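You operate a simulated robot arm through the tools that you are given. There is no shell and no other tool. Be economical: measure what you need, move in short steps, check, and stop when the job is done.

You are at the controls of a simulated robot arm. One attempt, no reset.

JOB
Shut the dryer down and open its door to cool.
Fine: switch off before the door; heat knob to OFF, air slider to 0.

It is judged by the outcome, as a careful person would: the job done as asked, and still so three seconds after it is handed in. It fails if anything else is knocked over, pushed out of place, dropped, spilled or broken.

ROBOT AND FRAMES
A 7-joint arm with a two-finger parallel gripper, fixed in place. Base frame: the origin is at the foot of the arm, x ahead of it, y to its left, z up. Units: cm, degrees, N and s.
With the tool pointing down near the work surface it reaches from about 22 to 74 cm from the base axis. Its first joint turns from -166.0 to 166.0 degrees. Payload 1.57 kg.
The TCP is the grasp point between the finger pads, 3 cm short of the fingertips. In the tool frame z runs along the fingers and y along their closing line. Largest opening 11 cm; finger width 2.4, thickness 1.2; the body of the gripper, 4.8 by 11.2 cm, starts 7.8 cm behind the TCP.
Orientation is told as [roll, pitch, yaw] about the base's x, y, z axes, in that order, counted from this pose: with the fingers straight down and closing along the base's y, the tool's x points along the base's -x, its y along +y and its z along -z.

CONTROLS
- The arm moves only by the tool nudge_tool. Its argument "targets" is a list of rows, each a list of 7 numbers: the gripper command, from -1 (fully open) to 1 (shut), values between in proportion, then the shift along the tool's x, y, z in units of 30 mm (1.0 is 30 mm), then the turn, a rotation vector about the tool's x, y, z in units of 8 degrees (1.0 is 8 degrees). In form: [[gripper, x, y, z, ax, ay, az], ...]. A call has 1 to 10 rows; each row shifts and turns the commanded pose from where the row before left it, along the tool's axes as they then stand. A call with a number of a shift or a turn outside -1 to 1 is refused whole. Rows are played at 5 a second. More than 5 cm and 8.6 degrees between two rows, or a gripper value outside its range, and nothing of the call is played. A pose out of reach is approached as far as the arm can. The call stops where the force on the tool passes 90 N (or 10 N more than at its start, if that is more) or the arm is blocked; 0.2 s more then pass. Each finger travels about 4.5 cm/s and halts on what it meets, pressing with about 40 N; the grip force reading is that of the motor and also rises with nothing between the fingers. The clock runs only during rows and for 0.2 s after the last one: add rows that do not move to give the fingers time. The reply holds the time, the measured pose of the TCP, the force on the tool along the base axes, the opening and the grip force, in the units named above and with some noise.
- Cameras (640 x 400 px; columns grow to the right, rows downward): "scene" is fixed at [22.09, -65.15, 162.53]; the picture's right is [0.97, -0.23, 0.00], its down [-0.15, -0.63, -0.76] and it looks along [0.18, 0.74, -0.65] (base axes); focal length 275 px, centre (320, 200). "wrist" rides on the gripper at [7, 1.6, -14.1] in the tool frame; the picture's right is [-0.23, 0.97, 0.00], its down [-0.86, -0.20, -0.48] and it looks along [-0.47, -0.11, 0.88] (tool axes); focal length 222 px, centre (320, 200). There is no depth. A picture from a camera that has moved, and an enlarged one, comes with that camera's place and axes in the base frame and with its lens.
- camera(camera): a new picture of that camera. The clock stands still meanwhile.
- slide_trunk(by): slides the trunk up (or, below 0, down) by that many cm; the arm rides with it, the base frame stays. It gives what a move gives, with no picture.
- close_up(camera, box): a new picture of the part [left, top, right, bottom] of that camera's present view, enlarged. The clock stands still meanwhile.
- job_done(): hands the job in; it is judged then, once.

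Work in short steps. Places have to be worked out from the pictures, the camera data and where the tool is seen: move nearer, look again, correct. Check each grasp and each placing, and mend what went wrong. You have 120 turns and 68 pictures in all, those below and enlarged ones among them. Open the gripper and draw the arm clear of the work before you hand the job in, unless the task says otherwise; then end with one line.

The tools are called after "Call:" as a command line: name --pt "numbers of a row" for each row, then --argument value for the rest, lists and objects as JSON in quotes. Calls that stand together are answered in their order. nudge_tool: Moves the arm, as the interface text tells. Its arguments: {"type":"object","properties":{"targets":{"type":"array","items":{"type":"array","items":{"type":"number"}}}},"required":["targets"]} The other tools are called the same way: slide_trunk (by) slides the trunk up or down; camera (camera) takes a picture; close_up (camera, box) takes an enlarged picture of a part of a camera's view; job_done () hands the job in.

At the start:

```text
clock: 0.0
tool_pos: [40.56, 3.47, 131.45]
tool_rot: [0.2, 0.0, -0.1]
force: [-0.1, -0.6, 0.3]
width: 10.98
grip_force: 0.1
trunk travel left (down, up): [-52.5, 6.5]
```

scene: 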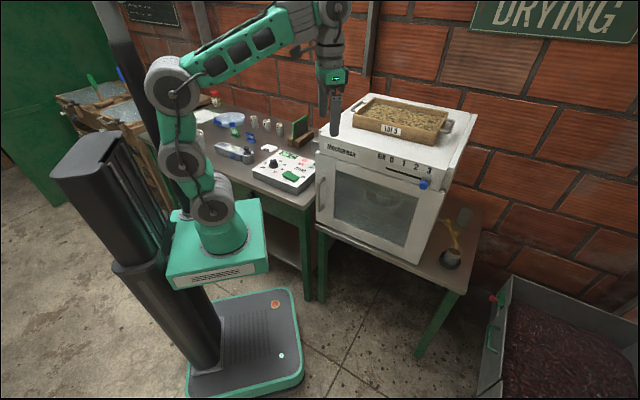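
wrist: 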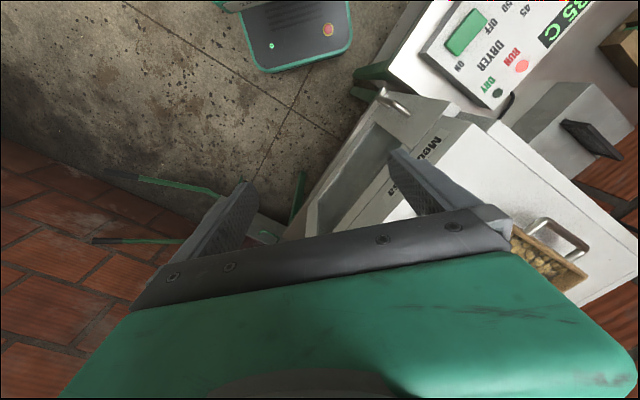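

I start by enlarging the control panel and the dryer front to see the controls.

Call:
close_up --camera "scene" --box '[230, 130, 330, 200]'

Call:
close_up --camera "scene" --box '[300, 90, 480, 280]'

Call:
close_up --camera "wrist" --box '[360, 0, 640, 175]'

```text
5.71 times, centred on (280, 165) of scene
camera zoom: at [22.09, -65.15, 162.53], right [0.97, -0.23, 0.0], down [-0.15, -0.63, -0.76], along [0.18, 0.74, -0.65], focal length 1570 px, centre (549, 400)
```

zoom: 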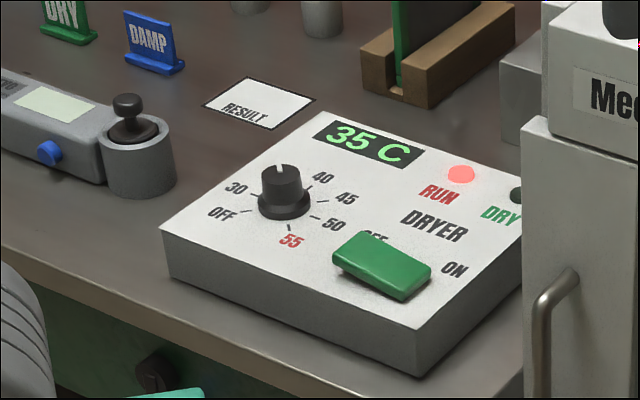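

```text
2.11 times, centred on (390, 185) of scene
camera zoom: at [22.09, -65.15, 162.53], right [0.97, -0.23, 0.0], down [-0.15, -0.63, -0.76], along [0.18, 0.74, -0.65], focal length 578 px, centre (173, 232)
```

zoom: 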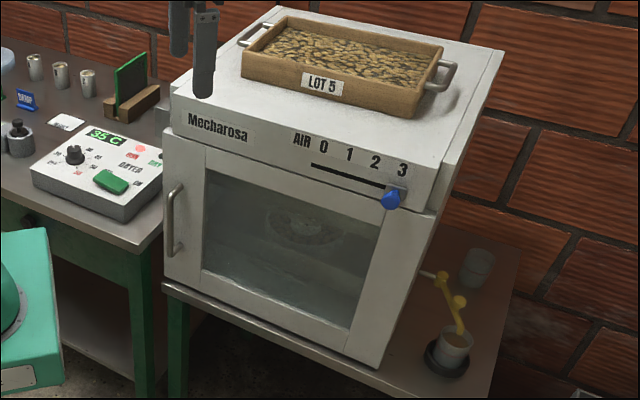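

```text
2.29 times, centred on (500, 88) of wrist
camera zoom: at [33.69, 5.24, 145.63], right [0.23, 0.97, 0.0], down [0.86, -0.2, 0.48], along [0.47, -0.11, -0.88], focal length 508 px, centre (-91, 457)
```

zoom: 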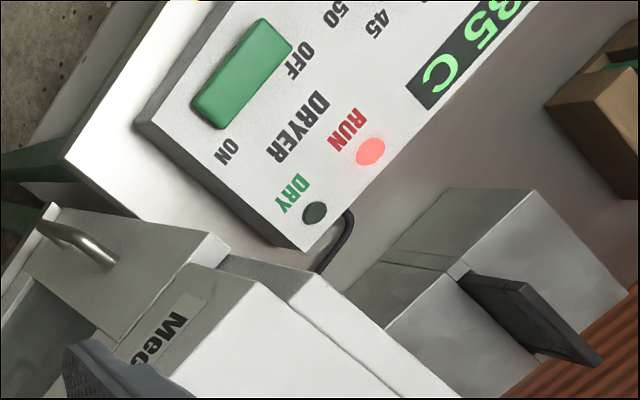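

The panel sits near (33,35), top z≈90. The dryer front faces diagonally (-0.7,-0.7), with its door handle near (42,17.5, 84–100). First I move over the panel at safe height.

Call:
nudge_tool --pt "1 0.2 1 0 0 0 0" --pt "1 0.2 1 0 0 0 0" --pt "1 0.2 1 0 0 0 0" --pt "1 0.2 1 0 0 0 0" --pt "1 0.2 1 0 0 0 0" --pt "1 0.2 1 0 0 0 0" --pt "1 0.2 1 0 0 0 0" --pt "1 0.2 1 0 0 0 0" --pt "1 0.2 1 0 0 0 0" --pt "1 0.2 1 0 0 0 0"

Call:
nudge_tool --pt "1 0 0 0 0 0 -1" --pt "1 0 0 0 0 0 -1" --pt "1 0 0 0 0 0 -1" --pt "1 0 0 0 0 0 -1" --pt "1 0 0 0 0 0 -1" --pt "1 0 0 0 0 0 -0.6" --pt "1 0 0 1 0 0 0" --pt "1 0 0 1 0 0 0" --pt "1 0 0 1 0 0 0" --pt "1 0 0 1 0 0 0"

Call:
camera --camera "wrist"

Call:
camera --camera "scene"

```text
clock: 2.2
tool_pos: [34.71, 33.63, 131.34]
tool_rot: [0.2, 0.1, -0.1]
force: [-0.1, 1.3, -0.7]
width: 0.01
grip_force: 20.9
trunk travel left (down, up): [-52.5, 6.5]
```

```text
clock: 4.4
tool_pos: [34.62, 33.44, 119.54]
tool_rot: [0.0, 0.0, 44.8]
force: [-0.6, 0.2, 0.1]
width: 0.0
grip_force: 21.5
trunk travel left (down, up): [-52.5, 6.5]
```

```text
62 pictures are left
camera wrist: at [28.48, 29.88, 133.69], right [-0.53, 0.85, 0.0], down [0.75, 0.46, 0.48], along [0.41, 0.25, -0.88], focal length 222 px, centre (320, 200)
```

wrist: 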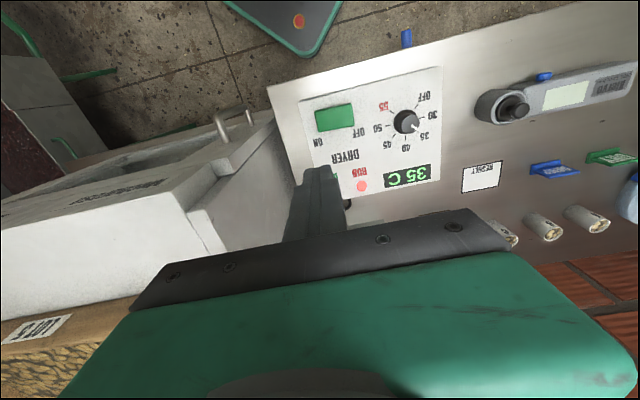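

```text
61 pictures are left
```

scene: 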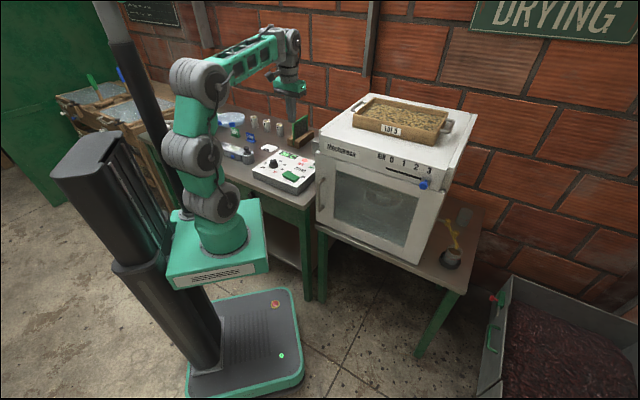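

The rocker is centred near (32.4,35.3), its OFF end toward the knob. I go above the OFF end and look closely.

Call:
nudge_tool --pt "1 0 0.9 0 0 0 0" --pt "1 0 0.8 0 0 0 0" --pt "1 0 0 1 0 0 0" --pt "1 0 0 1 0 0 0" --pt "1 0 0 1 0 0 0" --pt "1 0 0 1 0 0 0" --pt "1 0 0 1 0 0 0" --pt "1 0 0 1 0 0 0" --pt "1 0 0 0 0 0 0"

Call:
camera --camera "wrist"

Call:
close_up --camera "scene" --box '[230, 120, 330, 200]'

```text
clock: 6.4
tool_pos: [31.0, 37.37, 101.38]
tool_rot: [0.0, -0.2, 44.8]
force: [-0.4, -0.2, -0.2]
width: 0.0
grip_force: 20.9
trunk travel left (down, up): [-52.5, 6.5]
```

```text
60 pictures are left
camera wrist: at [25.0, 33.73, 115.54], right [-0.53, 0.85, 0.0], down [0.75, 0.46, 0.48], along [0.41, 0.25, -0.88], focal length 222 px, centre (320, 200)
```

wrist: 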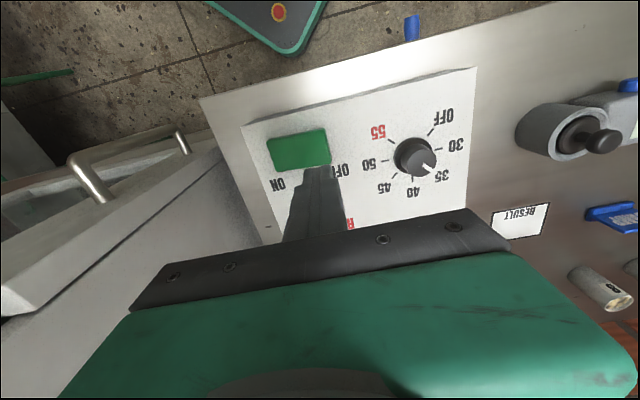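

```text
5.00 times, centred on (280, 160) of scene
camera zoom: at [22.09, -65.15, 162.53], right [0.97, -0.23, 0.0], down [-0.15, -0.63, -0.76], along [0.18, 0.74, -0.65], focal length 1374 px, centre (520, 400)
```

zoom: 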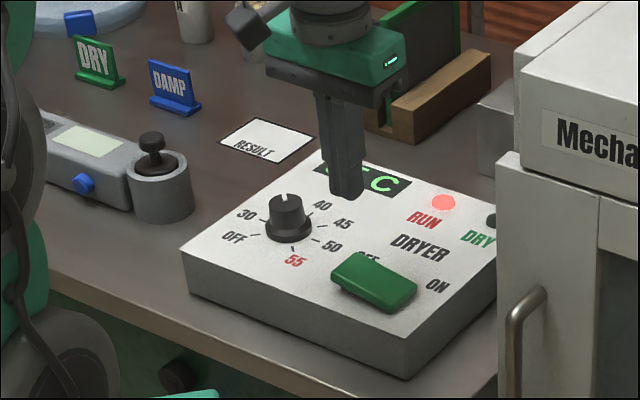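

I shift about 0.9 cm toward the rocker's centre and descend until just above it.

Call:
nudge_tool --pt "1 0.06 -0.3 0 0 0 0" --pt "1 0 0 0.8 0 0 0" --pt "1 0 0 0.7 0 0 0" --pt "1 0 0 0.3 0 0 0" --pt "1 0 0 0 0 0 0"

Call:
close_up --camera "scene" --box '[250, 140, 330, 200]'

Call:
close_up --camera "wrist" --box '[200, 60, 480, 240]'

```text
clock: 7.6
tool_pos: [31.53, 36.4, 95.87]
tool_rot: [0.0, 0.0, 44.7]
force: [0.1, -0.3, -0.3]
width: 0.01
grip_force: 21.3
trunk travel left (down, up): [-52.5, 6.5]
```

```text
6.67 times, centred on (290, 170) of scene
camera zoom: at [22.09, -65.15, 162.53], right [0.97, -0.23, 0.0], down [-0.15, -0.63, -0.76], along [0.18, 0.74, -0.65], focal length 1831 px, centre (520, 400)
```

zoom: 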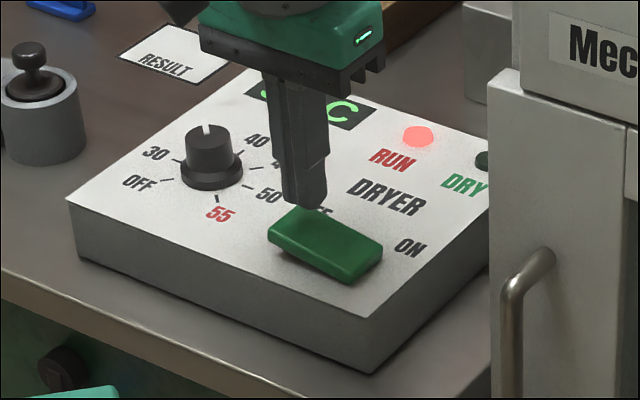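

```text
2.22 times, centred on (340, 150) of wrist
camera zoom: at [25.48, 32.89, 110.15], right [-0.53, 0.85, 0.0], down [0.75, 0.46, 0.48], along [0.41, 0.25, -0.88], focal length 494 px, centre (276, 311)
```

zoom: 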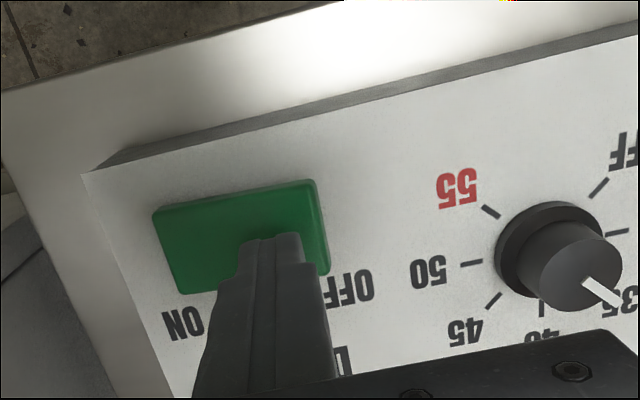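

The tip is about 2 cm above the rocker and a bit toward the back. I shift 0.6 cm to the front and press in small steps.

Call:
nudge_tool --pt "1 0.2 0 0 0 0 0" --pt "1 0 0 0.2 0 0 0" --pt "1 0 0 0.15 0 0 0" --pt "1 0 0 0.1 0 0 0" --pt "1 0 0 0 0 0 0"

Call:
close_up --camera "scene" --box '[250, 140, 330, 200]'

```text
clock: 8.8
tool_pos: [31.05, 36.12, 94.79]
tool_rot: [0.0, 0.0, 44.9]
force: [-0.5, 0.7, -0.6]
width: 0.0
grip_force: 21.5
trunk travel left (down, up): [-52.5, 6.5]
```

```text
6.67 times, centred on (290, 170) of scene
camera zoom: at [22.09, -65.15, 162.53], right [0.97, -0.23, 0.0], down [-0.15, -0.63, -0.76], along [0.18, 0.74, -0.65], focal length 1831 px, centre (520, 400)
```

zoom: 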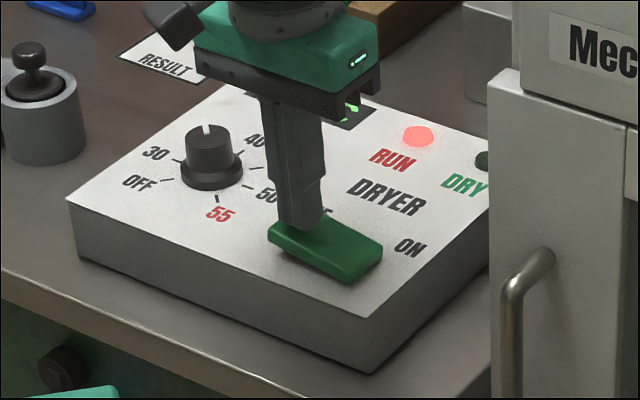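

The tip is well over the OFF half and not in contact yet, so I press on.

Call:
nudge_tool --pt "1 0 0 0.12 0 0 0" --pt "1 0 0 0.12 0 0 0" --pt "1 0 0 0.1 0 0 0" --pt "1 0 0 0 0 0 0"

Call:
close_up --camera "scene" --box '[250, 140, 330, 200]'

```text
clock: 9.8
tool_pos: [31.05, 35.98, 93.91]
tool_rot: [0.2, -0.3, 45.0]
force: [-6.8, 4.5, 14.4]
width: 0.0
grip_force: 21.4
trunk travel left (down, up): [-52.5, 6.5]
```

```text
6.67 times, centred on (290, 170) of scene
camera zoom: at [22.09, -65.15, 162.53], right [0.97, -0.23, 0.0], down [-0.15, -0.63, -0.76], along [0.18, 0.74, -0.65], focal length 1831 px, centre (520, 400)
```

zoom: 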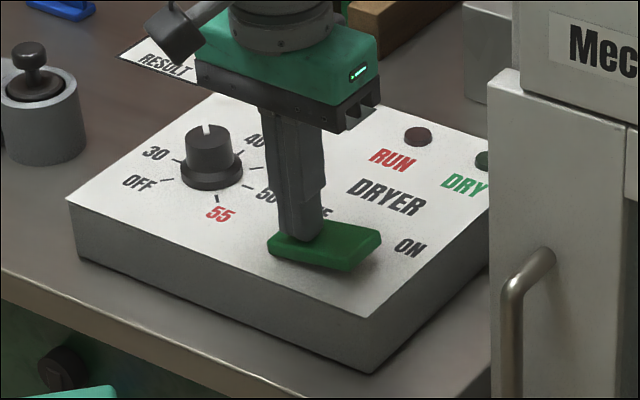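

RUN is dark and the rocker has flipped to OFF. I lift and move over the heat knob (≈26.4,46.1), opening the fingers.

Call:
nudge_tool --pt "1 0 0 -1 0 0 0" --pt "1 0 0 -1 0 0 0" --pt "1 0 0 -1 0 0 0" --pt "0 -0.4 0.9 0 0 0 0" --pt "0 -0.4 0.9 0 0 0 0" --pt "0 -0.4 0.9 0 0 0 0" --pt "0 -0.1 0.75 0 0 0 0" --pt "0 0 0 0 0 0 0"

Call:
camera --camera "wrist"

Call:
close_up --camera "scene" --box '[230, 125, 330, 200]'

```text
clock: 11.6
tool_pos: [26.32, 46.07, 102.92]
tool_rot: [0.0, -0.1, 44.8]
force: [0.0, -1.4, -0.6]
width: 5.48
grip_force: 0.2
trunk travel left (down, up): [-52.5, 6.5]
```

```text
54 pictures are left
camera wrist: at [20.3, 42.33, 117.02], right [-0.53, 0.85, 0.0], down [0.75, 0.46, 0.48], along [0.41, 0.25, -0.88], focal length 222 px, centre (320, 200)
```

wrist: 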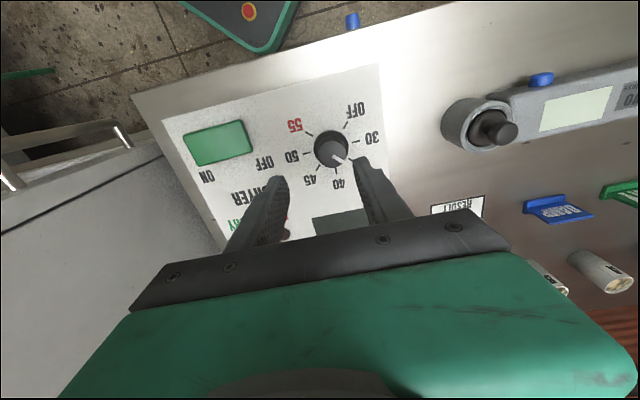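

```text
5.33 times, centred on (280, 162) of scene
camera zoom: at [22.09, -65.15, 162.53], right [0.97, -0.23, 0.0], down [-0.15, -0.63, -0.76], along [0.18, 0.74, -0.65], focal length 1465 px, centre (533, 400)
```

zoom: 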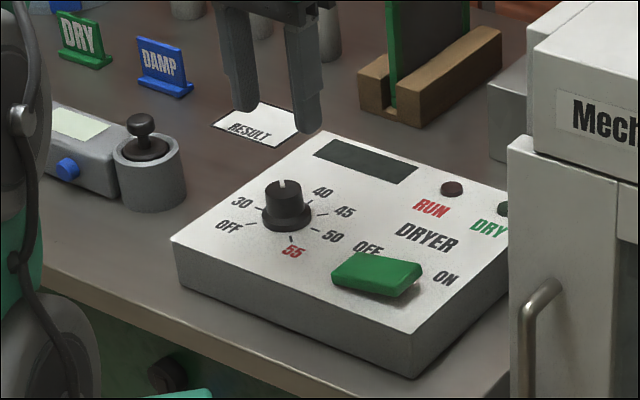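

I nudge 0.4 cm toward the knob's estimated axis and lower so the tips come level with the knob top, then check.

Call:
nudge_tool --pt "0 -0.13 0.13 0 0 0 0" --pt "0 0 0 0.9 0 0 0" --pt "0 0 0 0.9 0 0 0" --pt "0 0 0 0.3 0 0 0" --pt "0 0 0 0 0 0 0"

Call:
close_up --camera "wrist" --box '[220, 60, 460, 220]'

Call:
close_up --camera "scene" --box '[240, 135, 320, 195]'

```text
clock: 12.8
tool_pos: [26.52, 46.41, 96.28]
tool_rot: [-0.1, -0.1, 44.8]
force: [-0.9, -0.1, 0.1]
width: 5.48
grip_force: 0.0
trunk travel left (down, up): [-52.5, 6.5]
```

```text
2.50 times, centred on (340, 140) of wrist
camera zoom: at [20.49, 42.86, 110.49], right [-0.53, 0.85, 0.0], down [0.75, 0.46, 0.48], along [0.41, 0.25, -0.88], focal length 555 px, centre (270, 350)
```

zoom: 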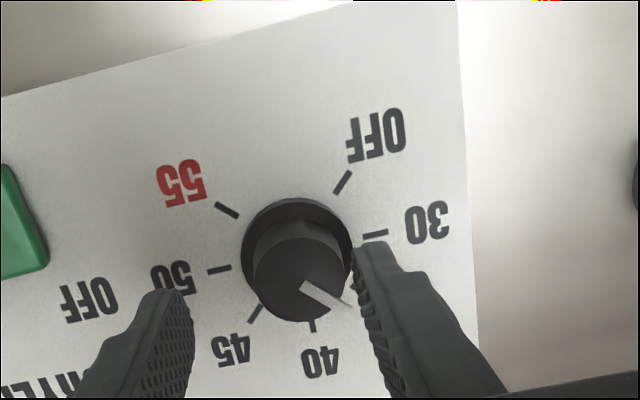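

```text
6.67 times, centred on (280, 165) of scene
camera zoom: at [22.09, -65.15, 162.53], right [0.97, -0.23, 0.0], down [-0.15, -0.63, -0.76], along [0.18, 0.74, -0.65], focal length 1831 px, centre (587, 433)
```

zoom: 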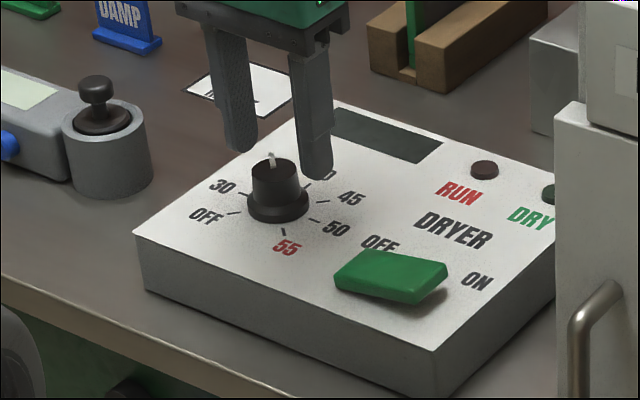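

The tips are level with the knob top and the right finger is closer to the knob. I shift +0.7 cm along tool y and +0.25 along x, then lower 1.6 cm.

Call:
nudge_tool --pt "0 0.08 0.23 0 0 0 0" --pt "0 0 0 0.27 0 0 0" --pt "0 0 0 0.26 0 0 0" --pt "0 0 0 0 0 0 0"

Call:
close_up --camera "wrist" --box '[220, 60, 460, 220]'

Call:
close_up --camera "scene" --box '[240, 135, 320, 195]'

```text
clock: 13.8
tool_pos: [25.73, 46.7, 94.8]
tool_rot: [0.0, 0.0, 44.8]
force: [-0.3, 0.6, -0.5]
width: 5.5
grip_force: 0.0
trunk travel left (down, up): [-52.5, 6.5]
```

```text
2.50 times, centred on (340, 140) of wrist
camera zoom: at [19.75, 43.12, 108.87], right [-0.53, 0.85, 0.0], down [0.75, 0.46, 0.48], along [0.41, 0.25, -0.88], focal length 555 px, centre (270, 350)
```

zoom: 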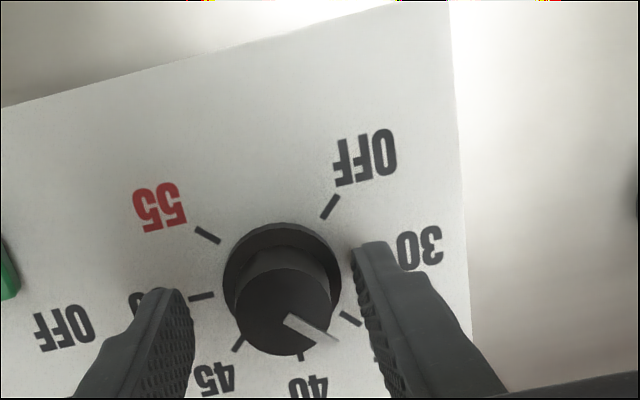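

```text
6.67 times, centred on (280, 165) of scene
camera zoom: at [22.09, -65.15, 162.53], right [0.97, -0.23, 0.0], down [-0.15, -0.63, -0.76], along [0.18, 0.74, -0.65], focal length 1831 px, centre (587, 433)
```

zoom: 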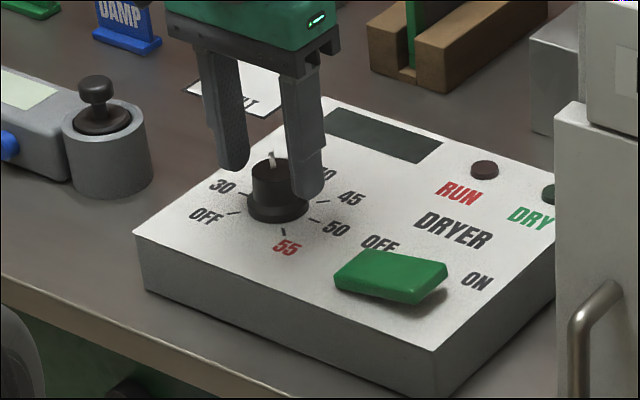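

The knob sits between the pads, with the pads slightly to the back. I shift 0.45 cm forward (tool +x) and close.

Call:
nudge_tool --pt "0 0.15 0 0 0 0 0" --pt "0.3 0 0 0 0 0 0" --pt "0.6 0 0 0 0 0 0" --pt "1 0 0 0 0 0 0" --pt "1 0 0 0 0 0 0"

Call:
close_up --camera "wrist" --box '[220, 60, 460, 220]'

Call:
close_up --camera "scene" --box '[240, 135, 320, 195]'

```text
clock: 15.0
tool_pos: [25.17, 46.6, 94.79]
tool_rot: [0.1, -0.2, 45.1]
force: [-20.1, 16.0, -1.3]
width: 3.23
grip_force: 30.0
trunk travel left (down, up): [-52.5, 6.5]
```

```text
2.50 times, centred on (340, 140) of wrist
camera zoom: at [19.23, 42.97, 108.94], right [-0.53, 0.85, 0.0], down [0.74, 0.46, 0.48], along [0.41, 0.25, -0.88], focal length 555 px, centre (270, 350)
```

zoom: 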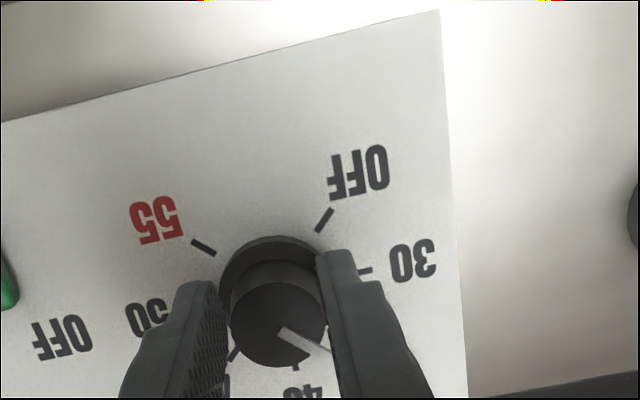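

```text
6.67 times, centred on (280, 165) of scene
camera zoom: at [22.09, -65.15, 162.53], right [0.97, -0.23, 0.0], down [-0.15, -0.63, -0.76], along [0.18, 0.74, -0.65], focal length 1831 px, centre (587, 433)
```

zoom: 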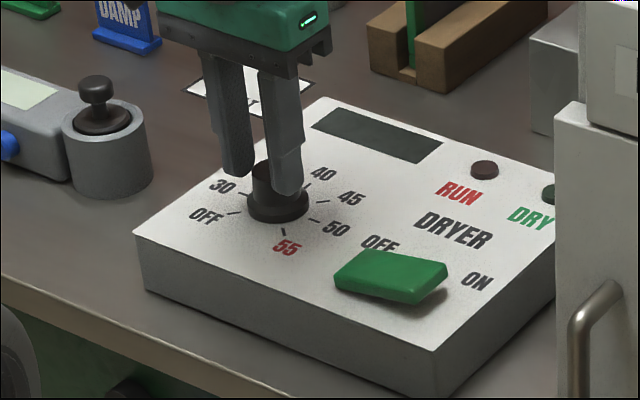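

The grip is on the knob (3.2 cm), with a sideways bias of about 25 N. I relieve it slightly toward +y and turn the first 24° counter-clockwise.

Call:
nudge_tool --pt "1 0.05 0.08 0 0 0 0" --pt "1 0 0 0 0 0 -0.5" --pt "1 0 0 0 0 0 -0.5" --pt "1 0 0 0 0 0 -1" --pt "1 0 0 0 0 0 -1" --pt "1 0 0 0 0 0 0"

Call:
close_up --camera "wrist" --box '[220, 60, 460, 220]'

```text
clock: 16.4
tool_pos: [25.55, 46.35, 94.79]
tool_rot: [-0.1, 0.1, 68.5]
force: [26.4, -13.2, -1.4]
width: 3.18
grip_force: 40.6
trunk travel left (down, up): [-52.5, 6.5]
```

```text
2.50 times, centred on (340, 140) of wrist
camera zoom: at [21.63, 40.68, 108.97], right [-0.82, 0.57, 0.0], down [0.5, 0.72, 0.48], along [0.27, 0.39, -0.88], focal length 555 px, centre (270, 350)
```

zoom: 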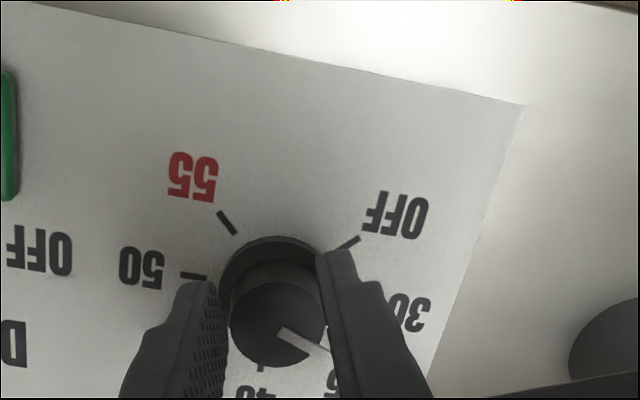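

The knob turns with the gripper. I ease the side force and turn about 66° more.

Call:
nudge_tool --pt "1 0 -0.06 0 0 0 -1" --pt "1 0 0 0 0 0 -1" --pt "1 0 0 0 0 0 -1" --pt "1 0 0 0 0 0 -1" --pt "1 0 0 0 0 0 0"

Call:
close_up --camera "wrist" --box '[220, 60, 460, 220]'

```text
clock: 17.6
tool_pos: [26.2, 46.52, 94.81]
tool_rot: [0.0, -0.1, 100.4]
force: [50.5, -6.7, -11.9]
width: 3.18
grip_force: 40.6
trunk travel left (down, up): [-52.5, 6.5]
```

```text
2.50 times, centred on (340, 140) of wrist
camera zoom: at [25.86, 39.54, 108.94], right [-1.0, 0.05, 0.0], down [0.04, 0.88, 0.48], along [0.02, 0.48, -0.88], focal length 555 px, centre (270, 350)
```

zoom: 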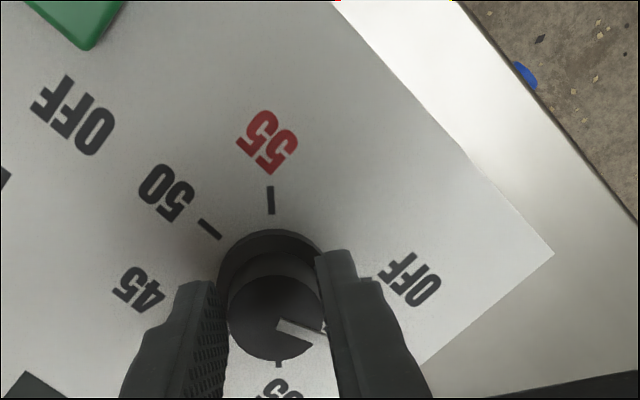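

The side force shows the true axis is about 0.8 cm to +x; I shift the commanded pose that way, and then continue the remaining ~35°.

Call:
nudge_tool --pt "1 0 -0.14 0 0 0 0" --pt "1 0 -0.14 0 0 0 0" --pt "1 0 0 0 0 0 0"

Call:
nudge_tool --pt "1 0 0 0 0 0 -1" --pt "1 0 0 0 0 0 -1" --pt "1 0 0 0 0 0 -1" --pt "1 0 0 0 0 0 -1" --pt "1 0 0 0 0 0 -0.35" --pt "1 0 0 0 0 0 0"

Call:
close_up --camera "wrist" --box '[220, 60, 460, 220]'

```text
clock: 18.4
tool_pos: [26.18, 46.69, 94.7]
tool_rot: [0.3, 0.2, 101.0]
force: [12.1, -13.3, -4.9]
width: 3.17
grip_force: 40.2
trunk travel left (down, up): [-52.5, 6.5]
```

```text
clock: 19.8
tool_pos: [26.44, 46.86, 94.81]
tool_rot: [-0.3, -0.2, 135.8]
force: [13.2, 5.7, -5.7]
width: 3.18
grip_force: 40.2
trunk travel left (down, up): [-52.5, 6.5]
```

```text
2.50 times, centred on (340, 140) of wrist
camera zoom: at [30.36, 41.04, 109.03], right [-0.84, -0.54, 0.0], down [-0.47, 0.74, 0.48], along [-0.26, 0.41, -0.88], focal length 555 px, centre (270, 350)
```

zoom: 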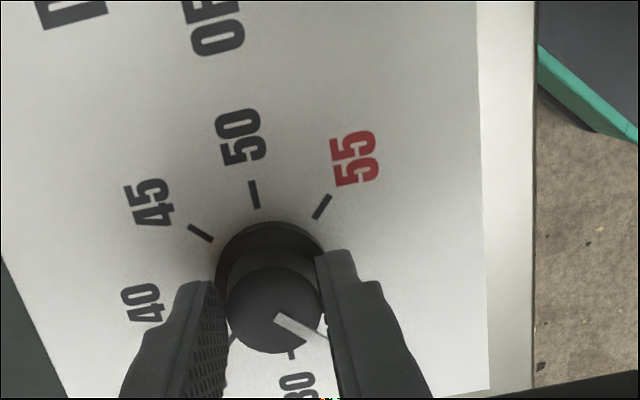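

The turn of 90° is done; I release straight open, rise, and check the pointer.

Call:
nudge_tool --pt "0 0 0 0 0 0 0" --pt "0 0 0 0 0 0 0" --pt "0 0 0 -0.8 0 0 0" --pt "0 0 0 -1 0 0 0" --pt "0 0 0 -1 0 0 0" --pt "0 0 0 -1 0 0 0" --pt "0 0 0 0 0 0 0"

Call:
close_up --camera "wrist" --box '[220, 60, 460, 220]'

Call:
close_up --camera "scene" --box '[240, 135, 320, 195]'

```text
clock: 21.4
tool_pos: [26.11, 46.59, 106.21]
tool_rot: [0.0, 0.0, 135.6]
force: [-0.1, 0.7, 0.6]
width: 5.49
grip_force: 0.0
trunk travel left (down, up): [-52.5, 6.5]
```

```text
2.50 times, centred on (340, 140) of wrist
camera zoom: at [30.04, 40.71, 120.38], right [-0.84, -0.54, 0.0], down [-0.47, 0.74, 0.48], along [-0.26, 0.4, -0.88], focal length 555 px, centre (270, 350)
```

zoom: 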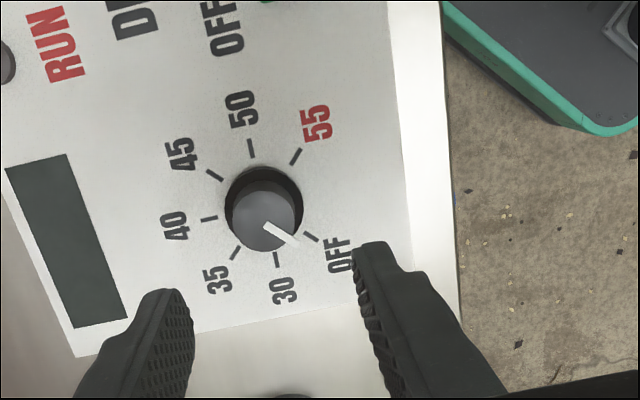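

```text
6.67 times, centred on (280, 165) of scene
camera zoom: at [22.09, -65.15, 162.53], right [0.97, -0.23, 0.0], down [-0.15, -0.63, -0.76], along [0.18, 0.74, -0.65], focal length 1831 px, centre (587, 433)
```

zoom: 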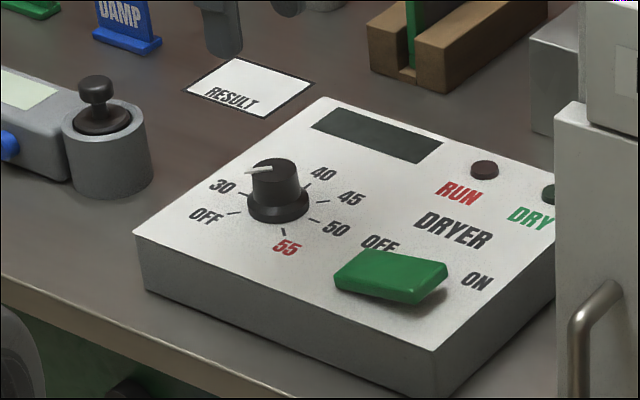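

The pointer is parallel to the OFF tick, so the heat knob is done. I rise and turn the wrist back before going to the dryer front.

Call:
nudge_tool --pt "0 0 0 -0.8 0 0 1" --pt "0 0 0 -0.8 0 0 1" --pt "0 0 0 -0.8 0 0 1" --pt "0 0 0 -0.8 0 0 1" --pt "0 0 0 -0.8 0 0 1" --pt "0 0 0 -0.8 0 0 1" --pt "0 0 0 -0.8 0 0 1" --pt "0 0 0 -0.8 0 0 1" --pt "0 0 0 -0.8 0 0 1" --pt "0 0 0 -0.8 0 0 1"

Call:
nudge_tool --pt "0 0 0 0 0 0 1" --pt "0 0 0 0 0 0 0.3" --pt "0 0.4 -1 0 0 0 0" --pt "0 0.4 -1 0 0 0 0" --pt "0 0.4 -1 0 0 0 0" --pt "0 0.4 -1 0 0 0 0" --pt "0 0.4 -1 0 0 0 0" --pt "0 0.4 -1 0 0 0 0" --pt "0 0.4 -1 0 0 0 0" --pt "0 0.4 -1 0 0 0 0"

Call:
camera --camera "wrist"

Call:
camera --camera "scene"

```text
clock: 23.6
tool_pos: [26.3, 46.55, 130.23]
tool_rot: [-0.1, 0.0, 55.5]
force: [-0.1, -0.2, 0.7]
width: 5.5
grip_force: 0.1
trunk travel left (down, up): [-52.5, 6.5]
```

```text
clock: 25.8
tool_pos: [36.79, 22.94, 130.33]
tool_rot: [0.1, -0.1, 45.2]
force: [0.3, 0.3, -0.6]
width: 5.5
grip_force: 0.1
trunk travel left (down, up): [-52.5, 6.5]
```

```text
41 pictures are left
camera wrist: at [30.61, 19.27, 144.54], right [-0.53, 0.85, 0.0], down [0.74, 0.47, 0.48], along [0.41, 0.26, -0.88], focal length 222 px, centre (320, 200)
```

wrist: 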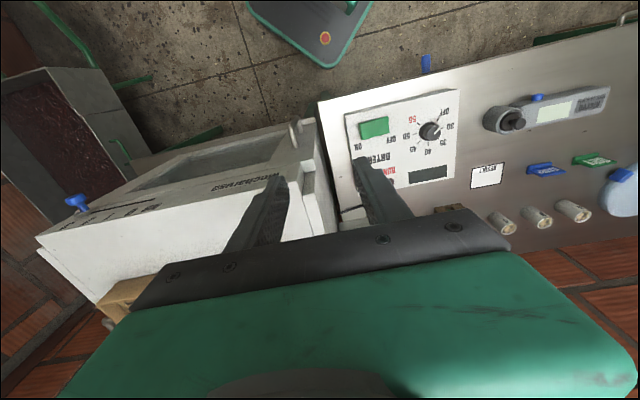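

```text
40 pictures are left
```

scene: 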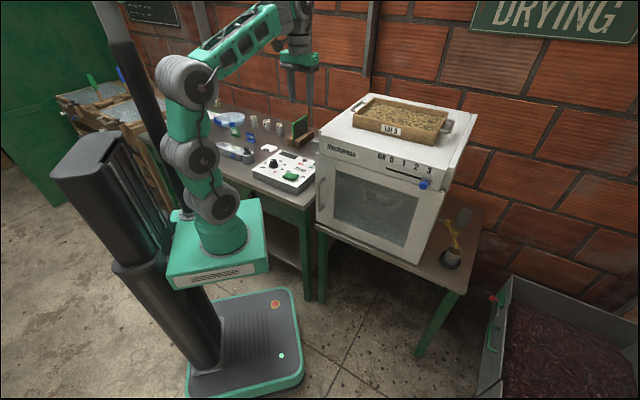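

The slider knob triangulates to about (69.6,-6.6,110.7), and 0 is about 12 cm to its left along the face. I move along the dryer front at z 130.

Call:
nudge_tool --pt "0 0.2 -1 0 0 0 0" --pt "0 0.2 -1 0 0 0 0" --pt "0 0.1 -1 0 0 0 0" --pt "0 0 -1 0 0 0 0" --pt "0 0 -1 0 0 0 0" --pt "0 0 -1 0 0 0 0" --pt "0 0 -1 0 0 0 0" --pt "0 0 -1 0 0 0 0" --pt "0 0 -1 0 0 0 0" --pt "0 0 -1 0 0 0 0"

Call:
nudge_tool --pt "0 0 -1 0 0 0 0" --pt "0 0 -1 0 0 0 0" --pt "0 0 -1 0 0 0 0" --pt "0 0 -1 0 0 0 0" --pt "0 0 0 1 0 0 0" --pt "0 0 0 1 0 0 0" --pt "0 0 0 0 0 0 0"

Call:
camera --camera "wrist"

Call:
camera --camera "scene"

```text
clock: 28.0
tool_pos: [56.95, 0.58, 129.8]
tool_rot: [-0.1, -0.1, 45.1]
force: [1.3, 0.7, 0.6]
width: 5.53
grip_force: 0.0
trunk travel left (down, up): [-52.5, 6.5]
```

```text
clock: 29.6
tool_pos: [61.14, -5.56, 122.09]
tool_rot: [-0.1, 0.0, 45.2]
force: [0.4, 0.0, -0.9]
width: 5.47
grip_force: 0.1
out of reach, approached as far as the arm can: row 2, 3, 4
trunk travel left (down, up): [-52.5, 6.5]
```

```text
39 pictures are left
camera wrist: at [55.13, -9.21, 136.22], right [-0.53, 0.85, 0.0], down [0.74, 0.47, 0.48], along [0.41, 0.26, -0.88], focal length 222 px, centre (320, 200)
```

wrist: 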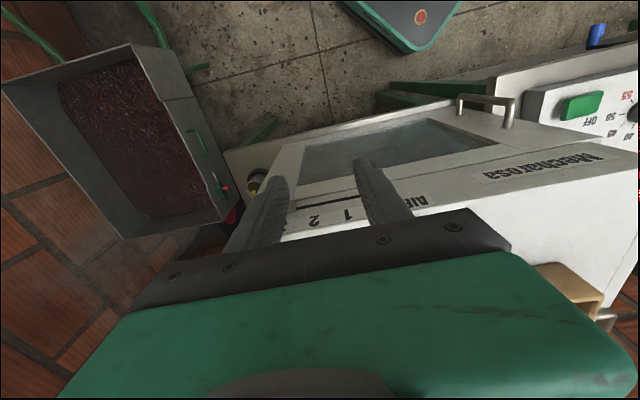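

```text
38 pictures are left
```

scene: 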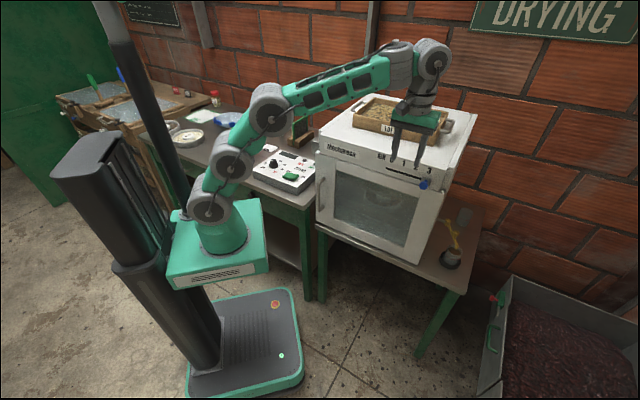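

With the tool vertical the slider is out of reach, so I tilt the fingers toward the dryer face (about 48°), which brings the wrist back.

Call:
nudge_tool --pt "0 0 0 0 0 -1 0" --pt "0 0 0 0 0 -1 0" --pt "0 0 0 0 0 -1 0" --pt "0 0 0 0 0 -1 0" --pt "0 0 0 0 0 -1 0" --pt "0 0 0 0 0 -1 0" --pt "0 0 0 0 0 0 0"

Call:
camera --camera "wrist"

Call:
camera --camera "scene"

```text
clock: 31.2
tool_pos: [61.9, -5.62, 123.72]
tool_rot: [0.3, -31.6, 45.0]
force: [0.4, -0.1, 0.8]
width: 5.49
grip_force: 0.1
out of reach, approached as far as the arm can: row 1, 5, 6
trunk travel left (down, up): [-52.5, 6.5]
```

```text
37 pictures are left
camera wrist: at [51.41, -13.86, 132.15], right [-0.55, 0.82, 0.12], down [0.48, 0.2, 0.85], along [0.68, 0.53, -0.5], focal length 222 px, centre (320, 200)
```

wrist: 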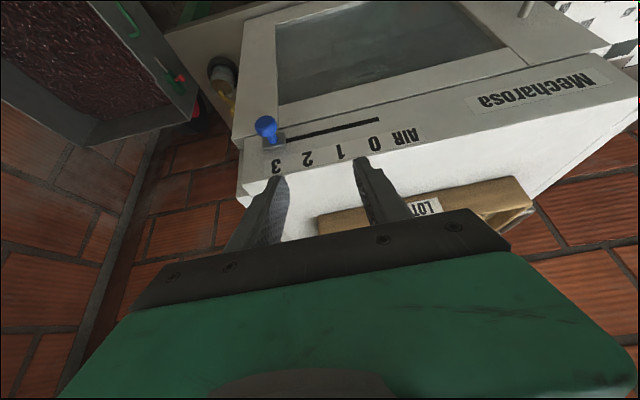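

```text
36 pictures are left
```

scene: 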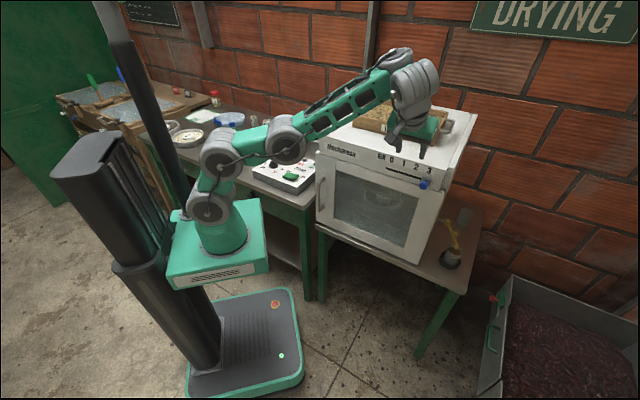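

Tilt reached 32°; the reach should improve lower down. I lower the tool about 11 cm in front of the face, left of the slider knob.

Call:
nudge_tool --pt "0 0.55 0 0.8 0 0 0" --pt "0 0.55 0 0.8 0 0 0" --pt "0 0.55 0 0.8 0 0 0" --pt "0 0.4 0 0.6 0 0 0" --pt "0 0 0 0 0 0 0"

Call:
camera --camera "wrist"

```text
clock: 32.4
tool_pos: [65.87, -8.64, 119.6]
tool_rot: [0.0, -30.7, 45.0]
force: [0.4, -0.5, 0.3]
width: 5.52
grip_force: 0.2
out of reach, approached as far as the arm can: row 1, 2, 3, 4
trunk travel left (down, up): [-52.5, 6.5]
```

```text
35 pictures are left
camera wrist: at [55.4, -16.68, 128.16], right [-0.55, 0.83, 0.12], down [0.49, 0.2, 0.85], along [0.68, 0.52, -0.52], focal length 222 px, centre (320, 200)
```

wrist: 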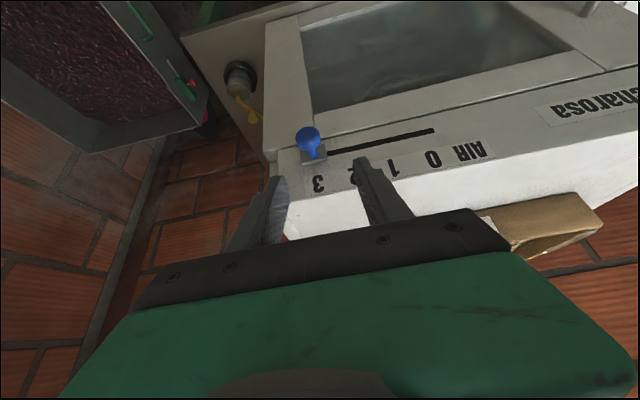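

The arm is near full stretch with the shoulder below the wrist; I raise the trunk to gain reach, moving up is free space here.

Call:
slide_trunk --by 6.4

Call:
nudge_tool --pt "0 0 0 0 0 0 0" --pt "0 0 0 0 0 0 0"

```text
clock: 33.4
tool_pos: [65.83, -8.68, 125.87]
tool_rot: [0.1, -30.8, 45.0]
force: [0.3, 0.1, -0.1]
width: 5.49
grip_force: 0.1
trunk travel left (down, up): [-58.9, 0.1]
```

```text
clock: 34.0
tool_pos: [65.86, -8.57, 126.0]
tool_rot: [0.1, -30.8, 45.1]
force: [0.0, 1.1, -0.5]
width: 5.5
grip_force: 0.1
trunk travel left (down, up): [-58.9, 0.1]
```

Now I lower in front of the face by 6 cm and see whether it follows.

Call:
nudge_tool --pt "0 0.51 0 0.86 0 0 0" --pt "0 0.51 0 0.86 0 0 0" --pt "0 0 0 0 0 0 0"

```text
clock: 34.8
tool_pos: [68.0, -9.7, 122.7]
tool_rot: [0.1, -30.6, 45.1]
force: [-0.1, 0.1, -0.9]
width: 5.5
grip_force: 0.0
out of reach, approached as far as the arm can: row 1, 2
trunk travel left (down, up): [-58.9, 0.1]
```

Still limited. I back off toward the base by 6 cm to find where the commanded pose becomes reachable again.

Call:
nudge_tool --pt "0 0.6 0.7 -0.36 0 0 0" --pt "0 0.6 0.7 -0.36 0 0 0" --pt "0 0 0 0 0 0 0" --pt "0 0 0 0 0 0 0"

Call:
camera --camera "scene"

```text
clock: 35.8
tool_pos: [64.43, -11.01, 125.29]
tool_rot: [0.0, -29.9, 45.0]
force: [-0.2, 0.3, -0.4]
width: 5.48
grip_force: 0.2
out of reach, approached as far as the arm can: row 1, 2
trunk travel left (down, up): [-58.9, 0.1]
```

```text
34 pictures are left
```

scene: 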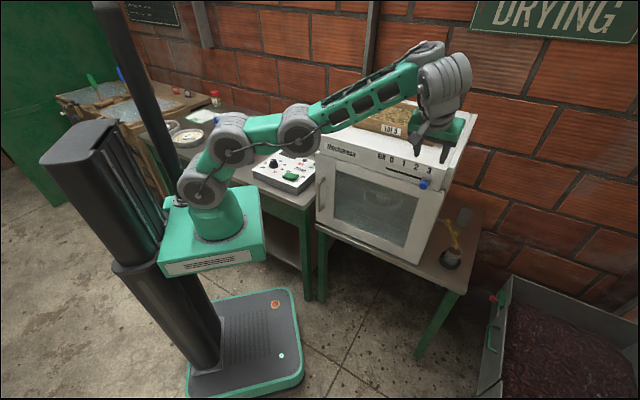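

The elbow is straightened out here. I retreat away from the face to a comfortable position before tilting further.

Call:
nudge_tool --pt "0 1 0.47 0 0 0 0" --pt "0 1 0.47 0 0 0 0" --pt "0 1 0.47 0 0 0 0" --pt "0 1 0.47 0 0 0 0" --pt "0 1 0.47 0 0 0 0" --pt "0 0 0 0 0 0 0"

```text
clock: 37.2
tool_pos: [53.21, -15.61, 125.23]
tool_rot: [-0.7, -27.9, 44.9]
force: [0.2, -0.2, 0.6]
width: 5.48
grip_force: 0.0
out of reach, approached as far as the arm can: row 1, 2, 3, 4, 5
trunk travel left (down, up): [-58.9, 0.1]
```

The tilt itself is limited in this yaw. I untilt, and will instead turn the wrist into the arm's own plane and push the slider with closed fingers.

Call:
nudge_tool --pt "1 0 0 0 0 1 0" --pt "1 0 0 0 0 1 0" --pt "1 0 0 0 0 1 0" --pt "1 0 0 0 0 1 0" --pt "1 0 0 0 0 0 0"

```text
clock: 38.4
tool_pos: [54.16, -15.61, 125.74]
tool_rot: [0.1, -1.4, 44.6]
force: [-0.5, 0.3, -0.2]
width: 0.01
grip_force: 21.1
out of reach, approached as far as the arm can: row 4
trunk travel left (down, up): [-58.9, 0.1]
```

I now rotate the wrist yaw back toward the arm's plane.

Call:
nudge_tool --pt "1 0 0 0 0 0 1" --pt "1 0 0 0 0 0 1" --pt "1 0 0 0 0 0 1" --pt "1 0 0 0 0 0 1" --pt "1 0 0 0 0 0 1" --pt "1 0 0 0 0 0 1" --pt "1 0 0 0 0 0 0.8" --pt "1 0 0 0 0 0 0"

```text
clock: 40.2
tool_pos: [54.44, -15.38, 125.65]
tool_rot: [-0.2, 1.1, -4.9]
force: [0.8, -0.4, 0.6]
width: 0.01
grip_force: 21.5
out of reach, approached as far as the arm can: row 1
trunk travel left (down, up): [-58.9, 0.1]
```

Reachable again. Now I tilt the fingers forward in the arm's plane, stepping to see how far it goes.

Call:
nudge_tool --pt "1 0 0 0 0 -1 0" --pt "1 0 0 0 0 -1 0" --pt "1 0 0 0 0 -1 0" --pt "1 0 0 0 0 -1 0" --pt "1 0 0 0 0 -1 0" --pt "1 0 0 0 0 -1 0" --pt "1 0 0 0 0 -1 0" --pt "1 0 0 0 0 0 0"

```text
clock: 42.0
tool_pos: [54.55, -15.41, 125.43]
tool_rot: [-0.5, -55.0, -4.5]
force: [-0.4, -1.0, 0.3]
width: 0.0
grip_force: 21.1
trunk travel left (down, up): [-58.9, 0.1]
```

The tilt works in this plane (55°). I swing the yaw about 15° toward the face normal.

Call:
nudge_tool --pt "1 0 0 0 -0.82 0 -0.57" --pt "1 0 0 0 -0.82 0 -0.57" --pt "1 0 0 0 0 0 0"

Call:
camera --camera "wrist"

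```text
clock: 42.8
tool_pos: [54.51, -15.29, 125.78]
tool_rot: [-0.3, -54.9, 11.5]
force: [0.0, -0.4, 0.5]
width: 0.0
grip_force: 21.0
trunk travel left (down, up): [-58.9, 0.1]
```

```text
33 pictures are left
camera wrist: at [38.91, -16.56, 128.1], right [-0.06, 0.98, 0.18], down [0.14, -0.17, 0.98], along [0.99, 0.08, -0.12], focal length 222 px, centre (320, 200)
```

wrist: 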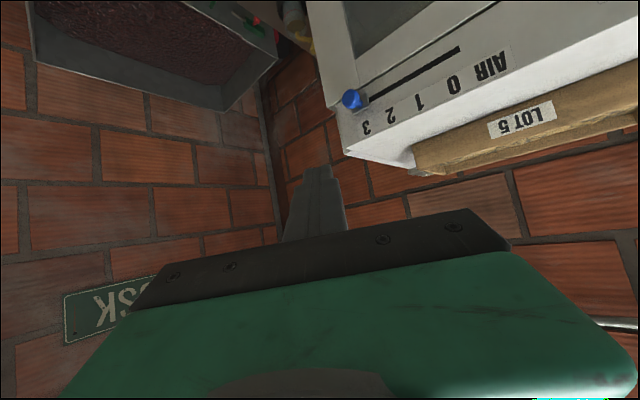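

View is clear: knob ≈(69,-6.8,110.8), 0 end ≈11 cm to the left along (-0.68,0.73). I advance the closed tip to just right of and in front of the knob.

Call:
nudge_tool --pt "1 0.18 0.0 0.87 0 0 0" --pt "1 0.18 0.0 0.87 0 0 0" --pt "1 0.18 0.0 0.87 0 0 0" --pt "1 0.18 0.0 0.87 0 0 0" --pt "1 0.18 0.0 0.87 0 0 0" --pt "1 0.18 0.0 0.87 0 0 0" --pt "1 0 0 0 0 0 0"

Call:
camera --camera "wrist"

Call:
close_up --camera "scene" --box '[360, 110, 480, 210]'

```text
clock: 44.4
tool_pos: [65.34, -12.95, 114.17]
tool_rot: [-0.3, -54.8, 11.4]
force: [-0.6, 0.0, 0.2]
width: 0.0
grip_force: 20.8
trunk travel left (down, up): [-58.9, 0.1]
```

```text
32 pictures are left
camera wrist: at [49.76, -14.12, 116.61], right [-0.06, 0.98, 0.18], down [0.14, -0.17, 0.98], along [0.99, 0.08, -0.12], focal length 222 px, centre (320, 200)
```

wrist: 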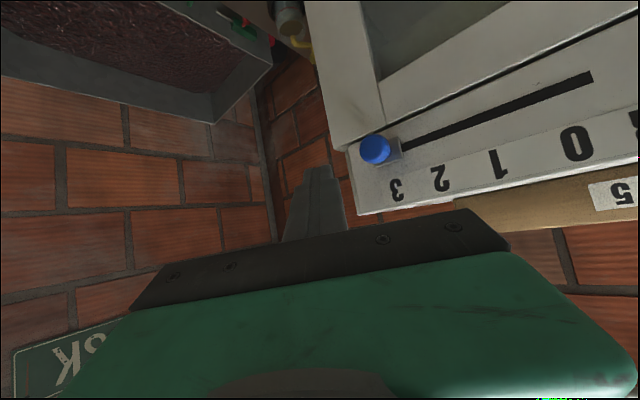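

```text
4.00 times, centred on (420, 160) of scene
camera zoom: at [22.09, -65.15, 162.53], right [0.97, -0.23, 0.0], down [-0.15, -0.63, -0.76], along [0.18, 0.74, -0.65], focal length 1099 px, centre (-80, 360)
```

zoom: 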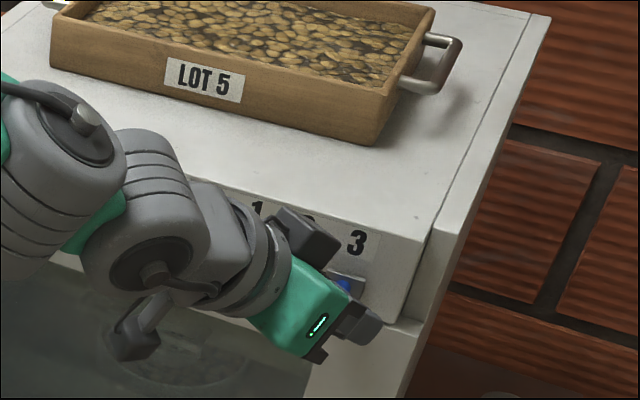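

The knob refines to (68.2,-7.0,110.8). I advance the tip beside it, staying about 2 cm off the panel face.

Call:
nudge_tool --pt "1 0 0 0.55 0 0 0" --pt "1 0 0 0.5 0 0 0" --pt "1 0 0.4 0 0 0 0" --pt "1 0 0 0 0 0 0"

Call:
camera --camera "wrist"

```text
clock: 45.4
tool_pos: [67.62, -11.22, 112.21]
tool_rot: [-0.3, -54.8, 11.3]
force: [0.6, 0.0, -1.2]
width: 0.0
grip_force: 20.8
trunk travel left (down, up): [-58.9, 0.1]
```

```text
30 pictures are left
camera wrist: at [52.15, -12.47, 114.7], right [-0.06, 0.98, 0.18], down [0.14, -0.17, 0.98], along [0.99, 0.08, -0.12], focal length 222 px, centre (320, 200)
```

wrist: 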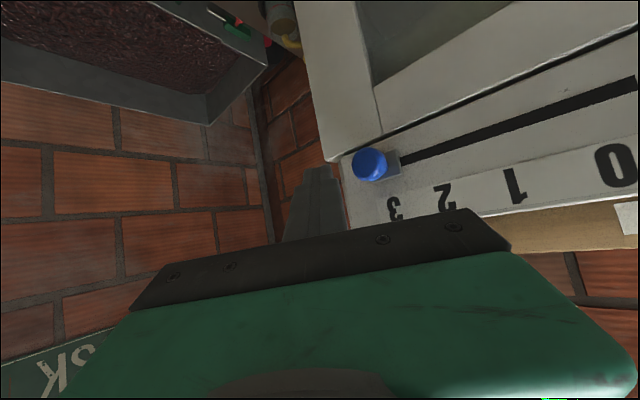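

The tip is level with the knob with a gap of about 1 cm. I lower 0.6 cm and begin pushing left along the slot.

Call:
nudge_tool --pt "1 0.25 0 0 0 0 0" --pt "1 0.15 0.42 -0.21 0 0 0" --pt "1 0.15 0.42 -0.21 0 0 0" --pt "1 0.15 0.42 -0.21 0 0 0" --pt "1 0 0 0 0 0 0"

Call:
camera --camera "wrist"

```text
clock: 46.6
tool_pos: [64.35, -8.13, 111.51]
tool_rot: [-0.3, -54.8, 11.5]
force: [0.0, 0.1, -0.2]
width: 0.0
grip_force: 21.1
trunk travel left (down, up): [-58.9, 0.1]
```

```text
29 pictures are left
camera wrist: at [48.76, -9.53, 114.04], right [-0.06, 0.98, 0.18], down [0.14, -0.17, 0.98], along [0.99, 0.08, -0.12], focal length 222 px, centre (320, 200)
```

wrist: 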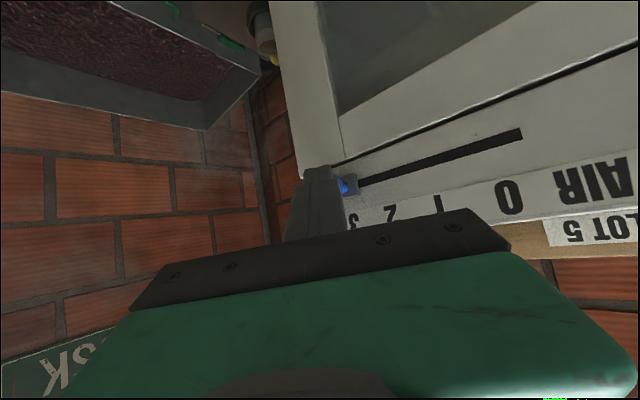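

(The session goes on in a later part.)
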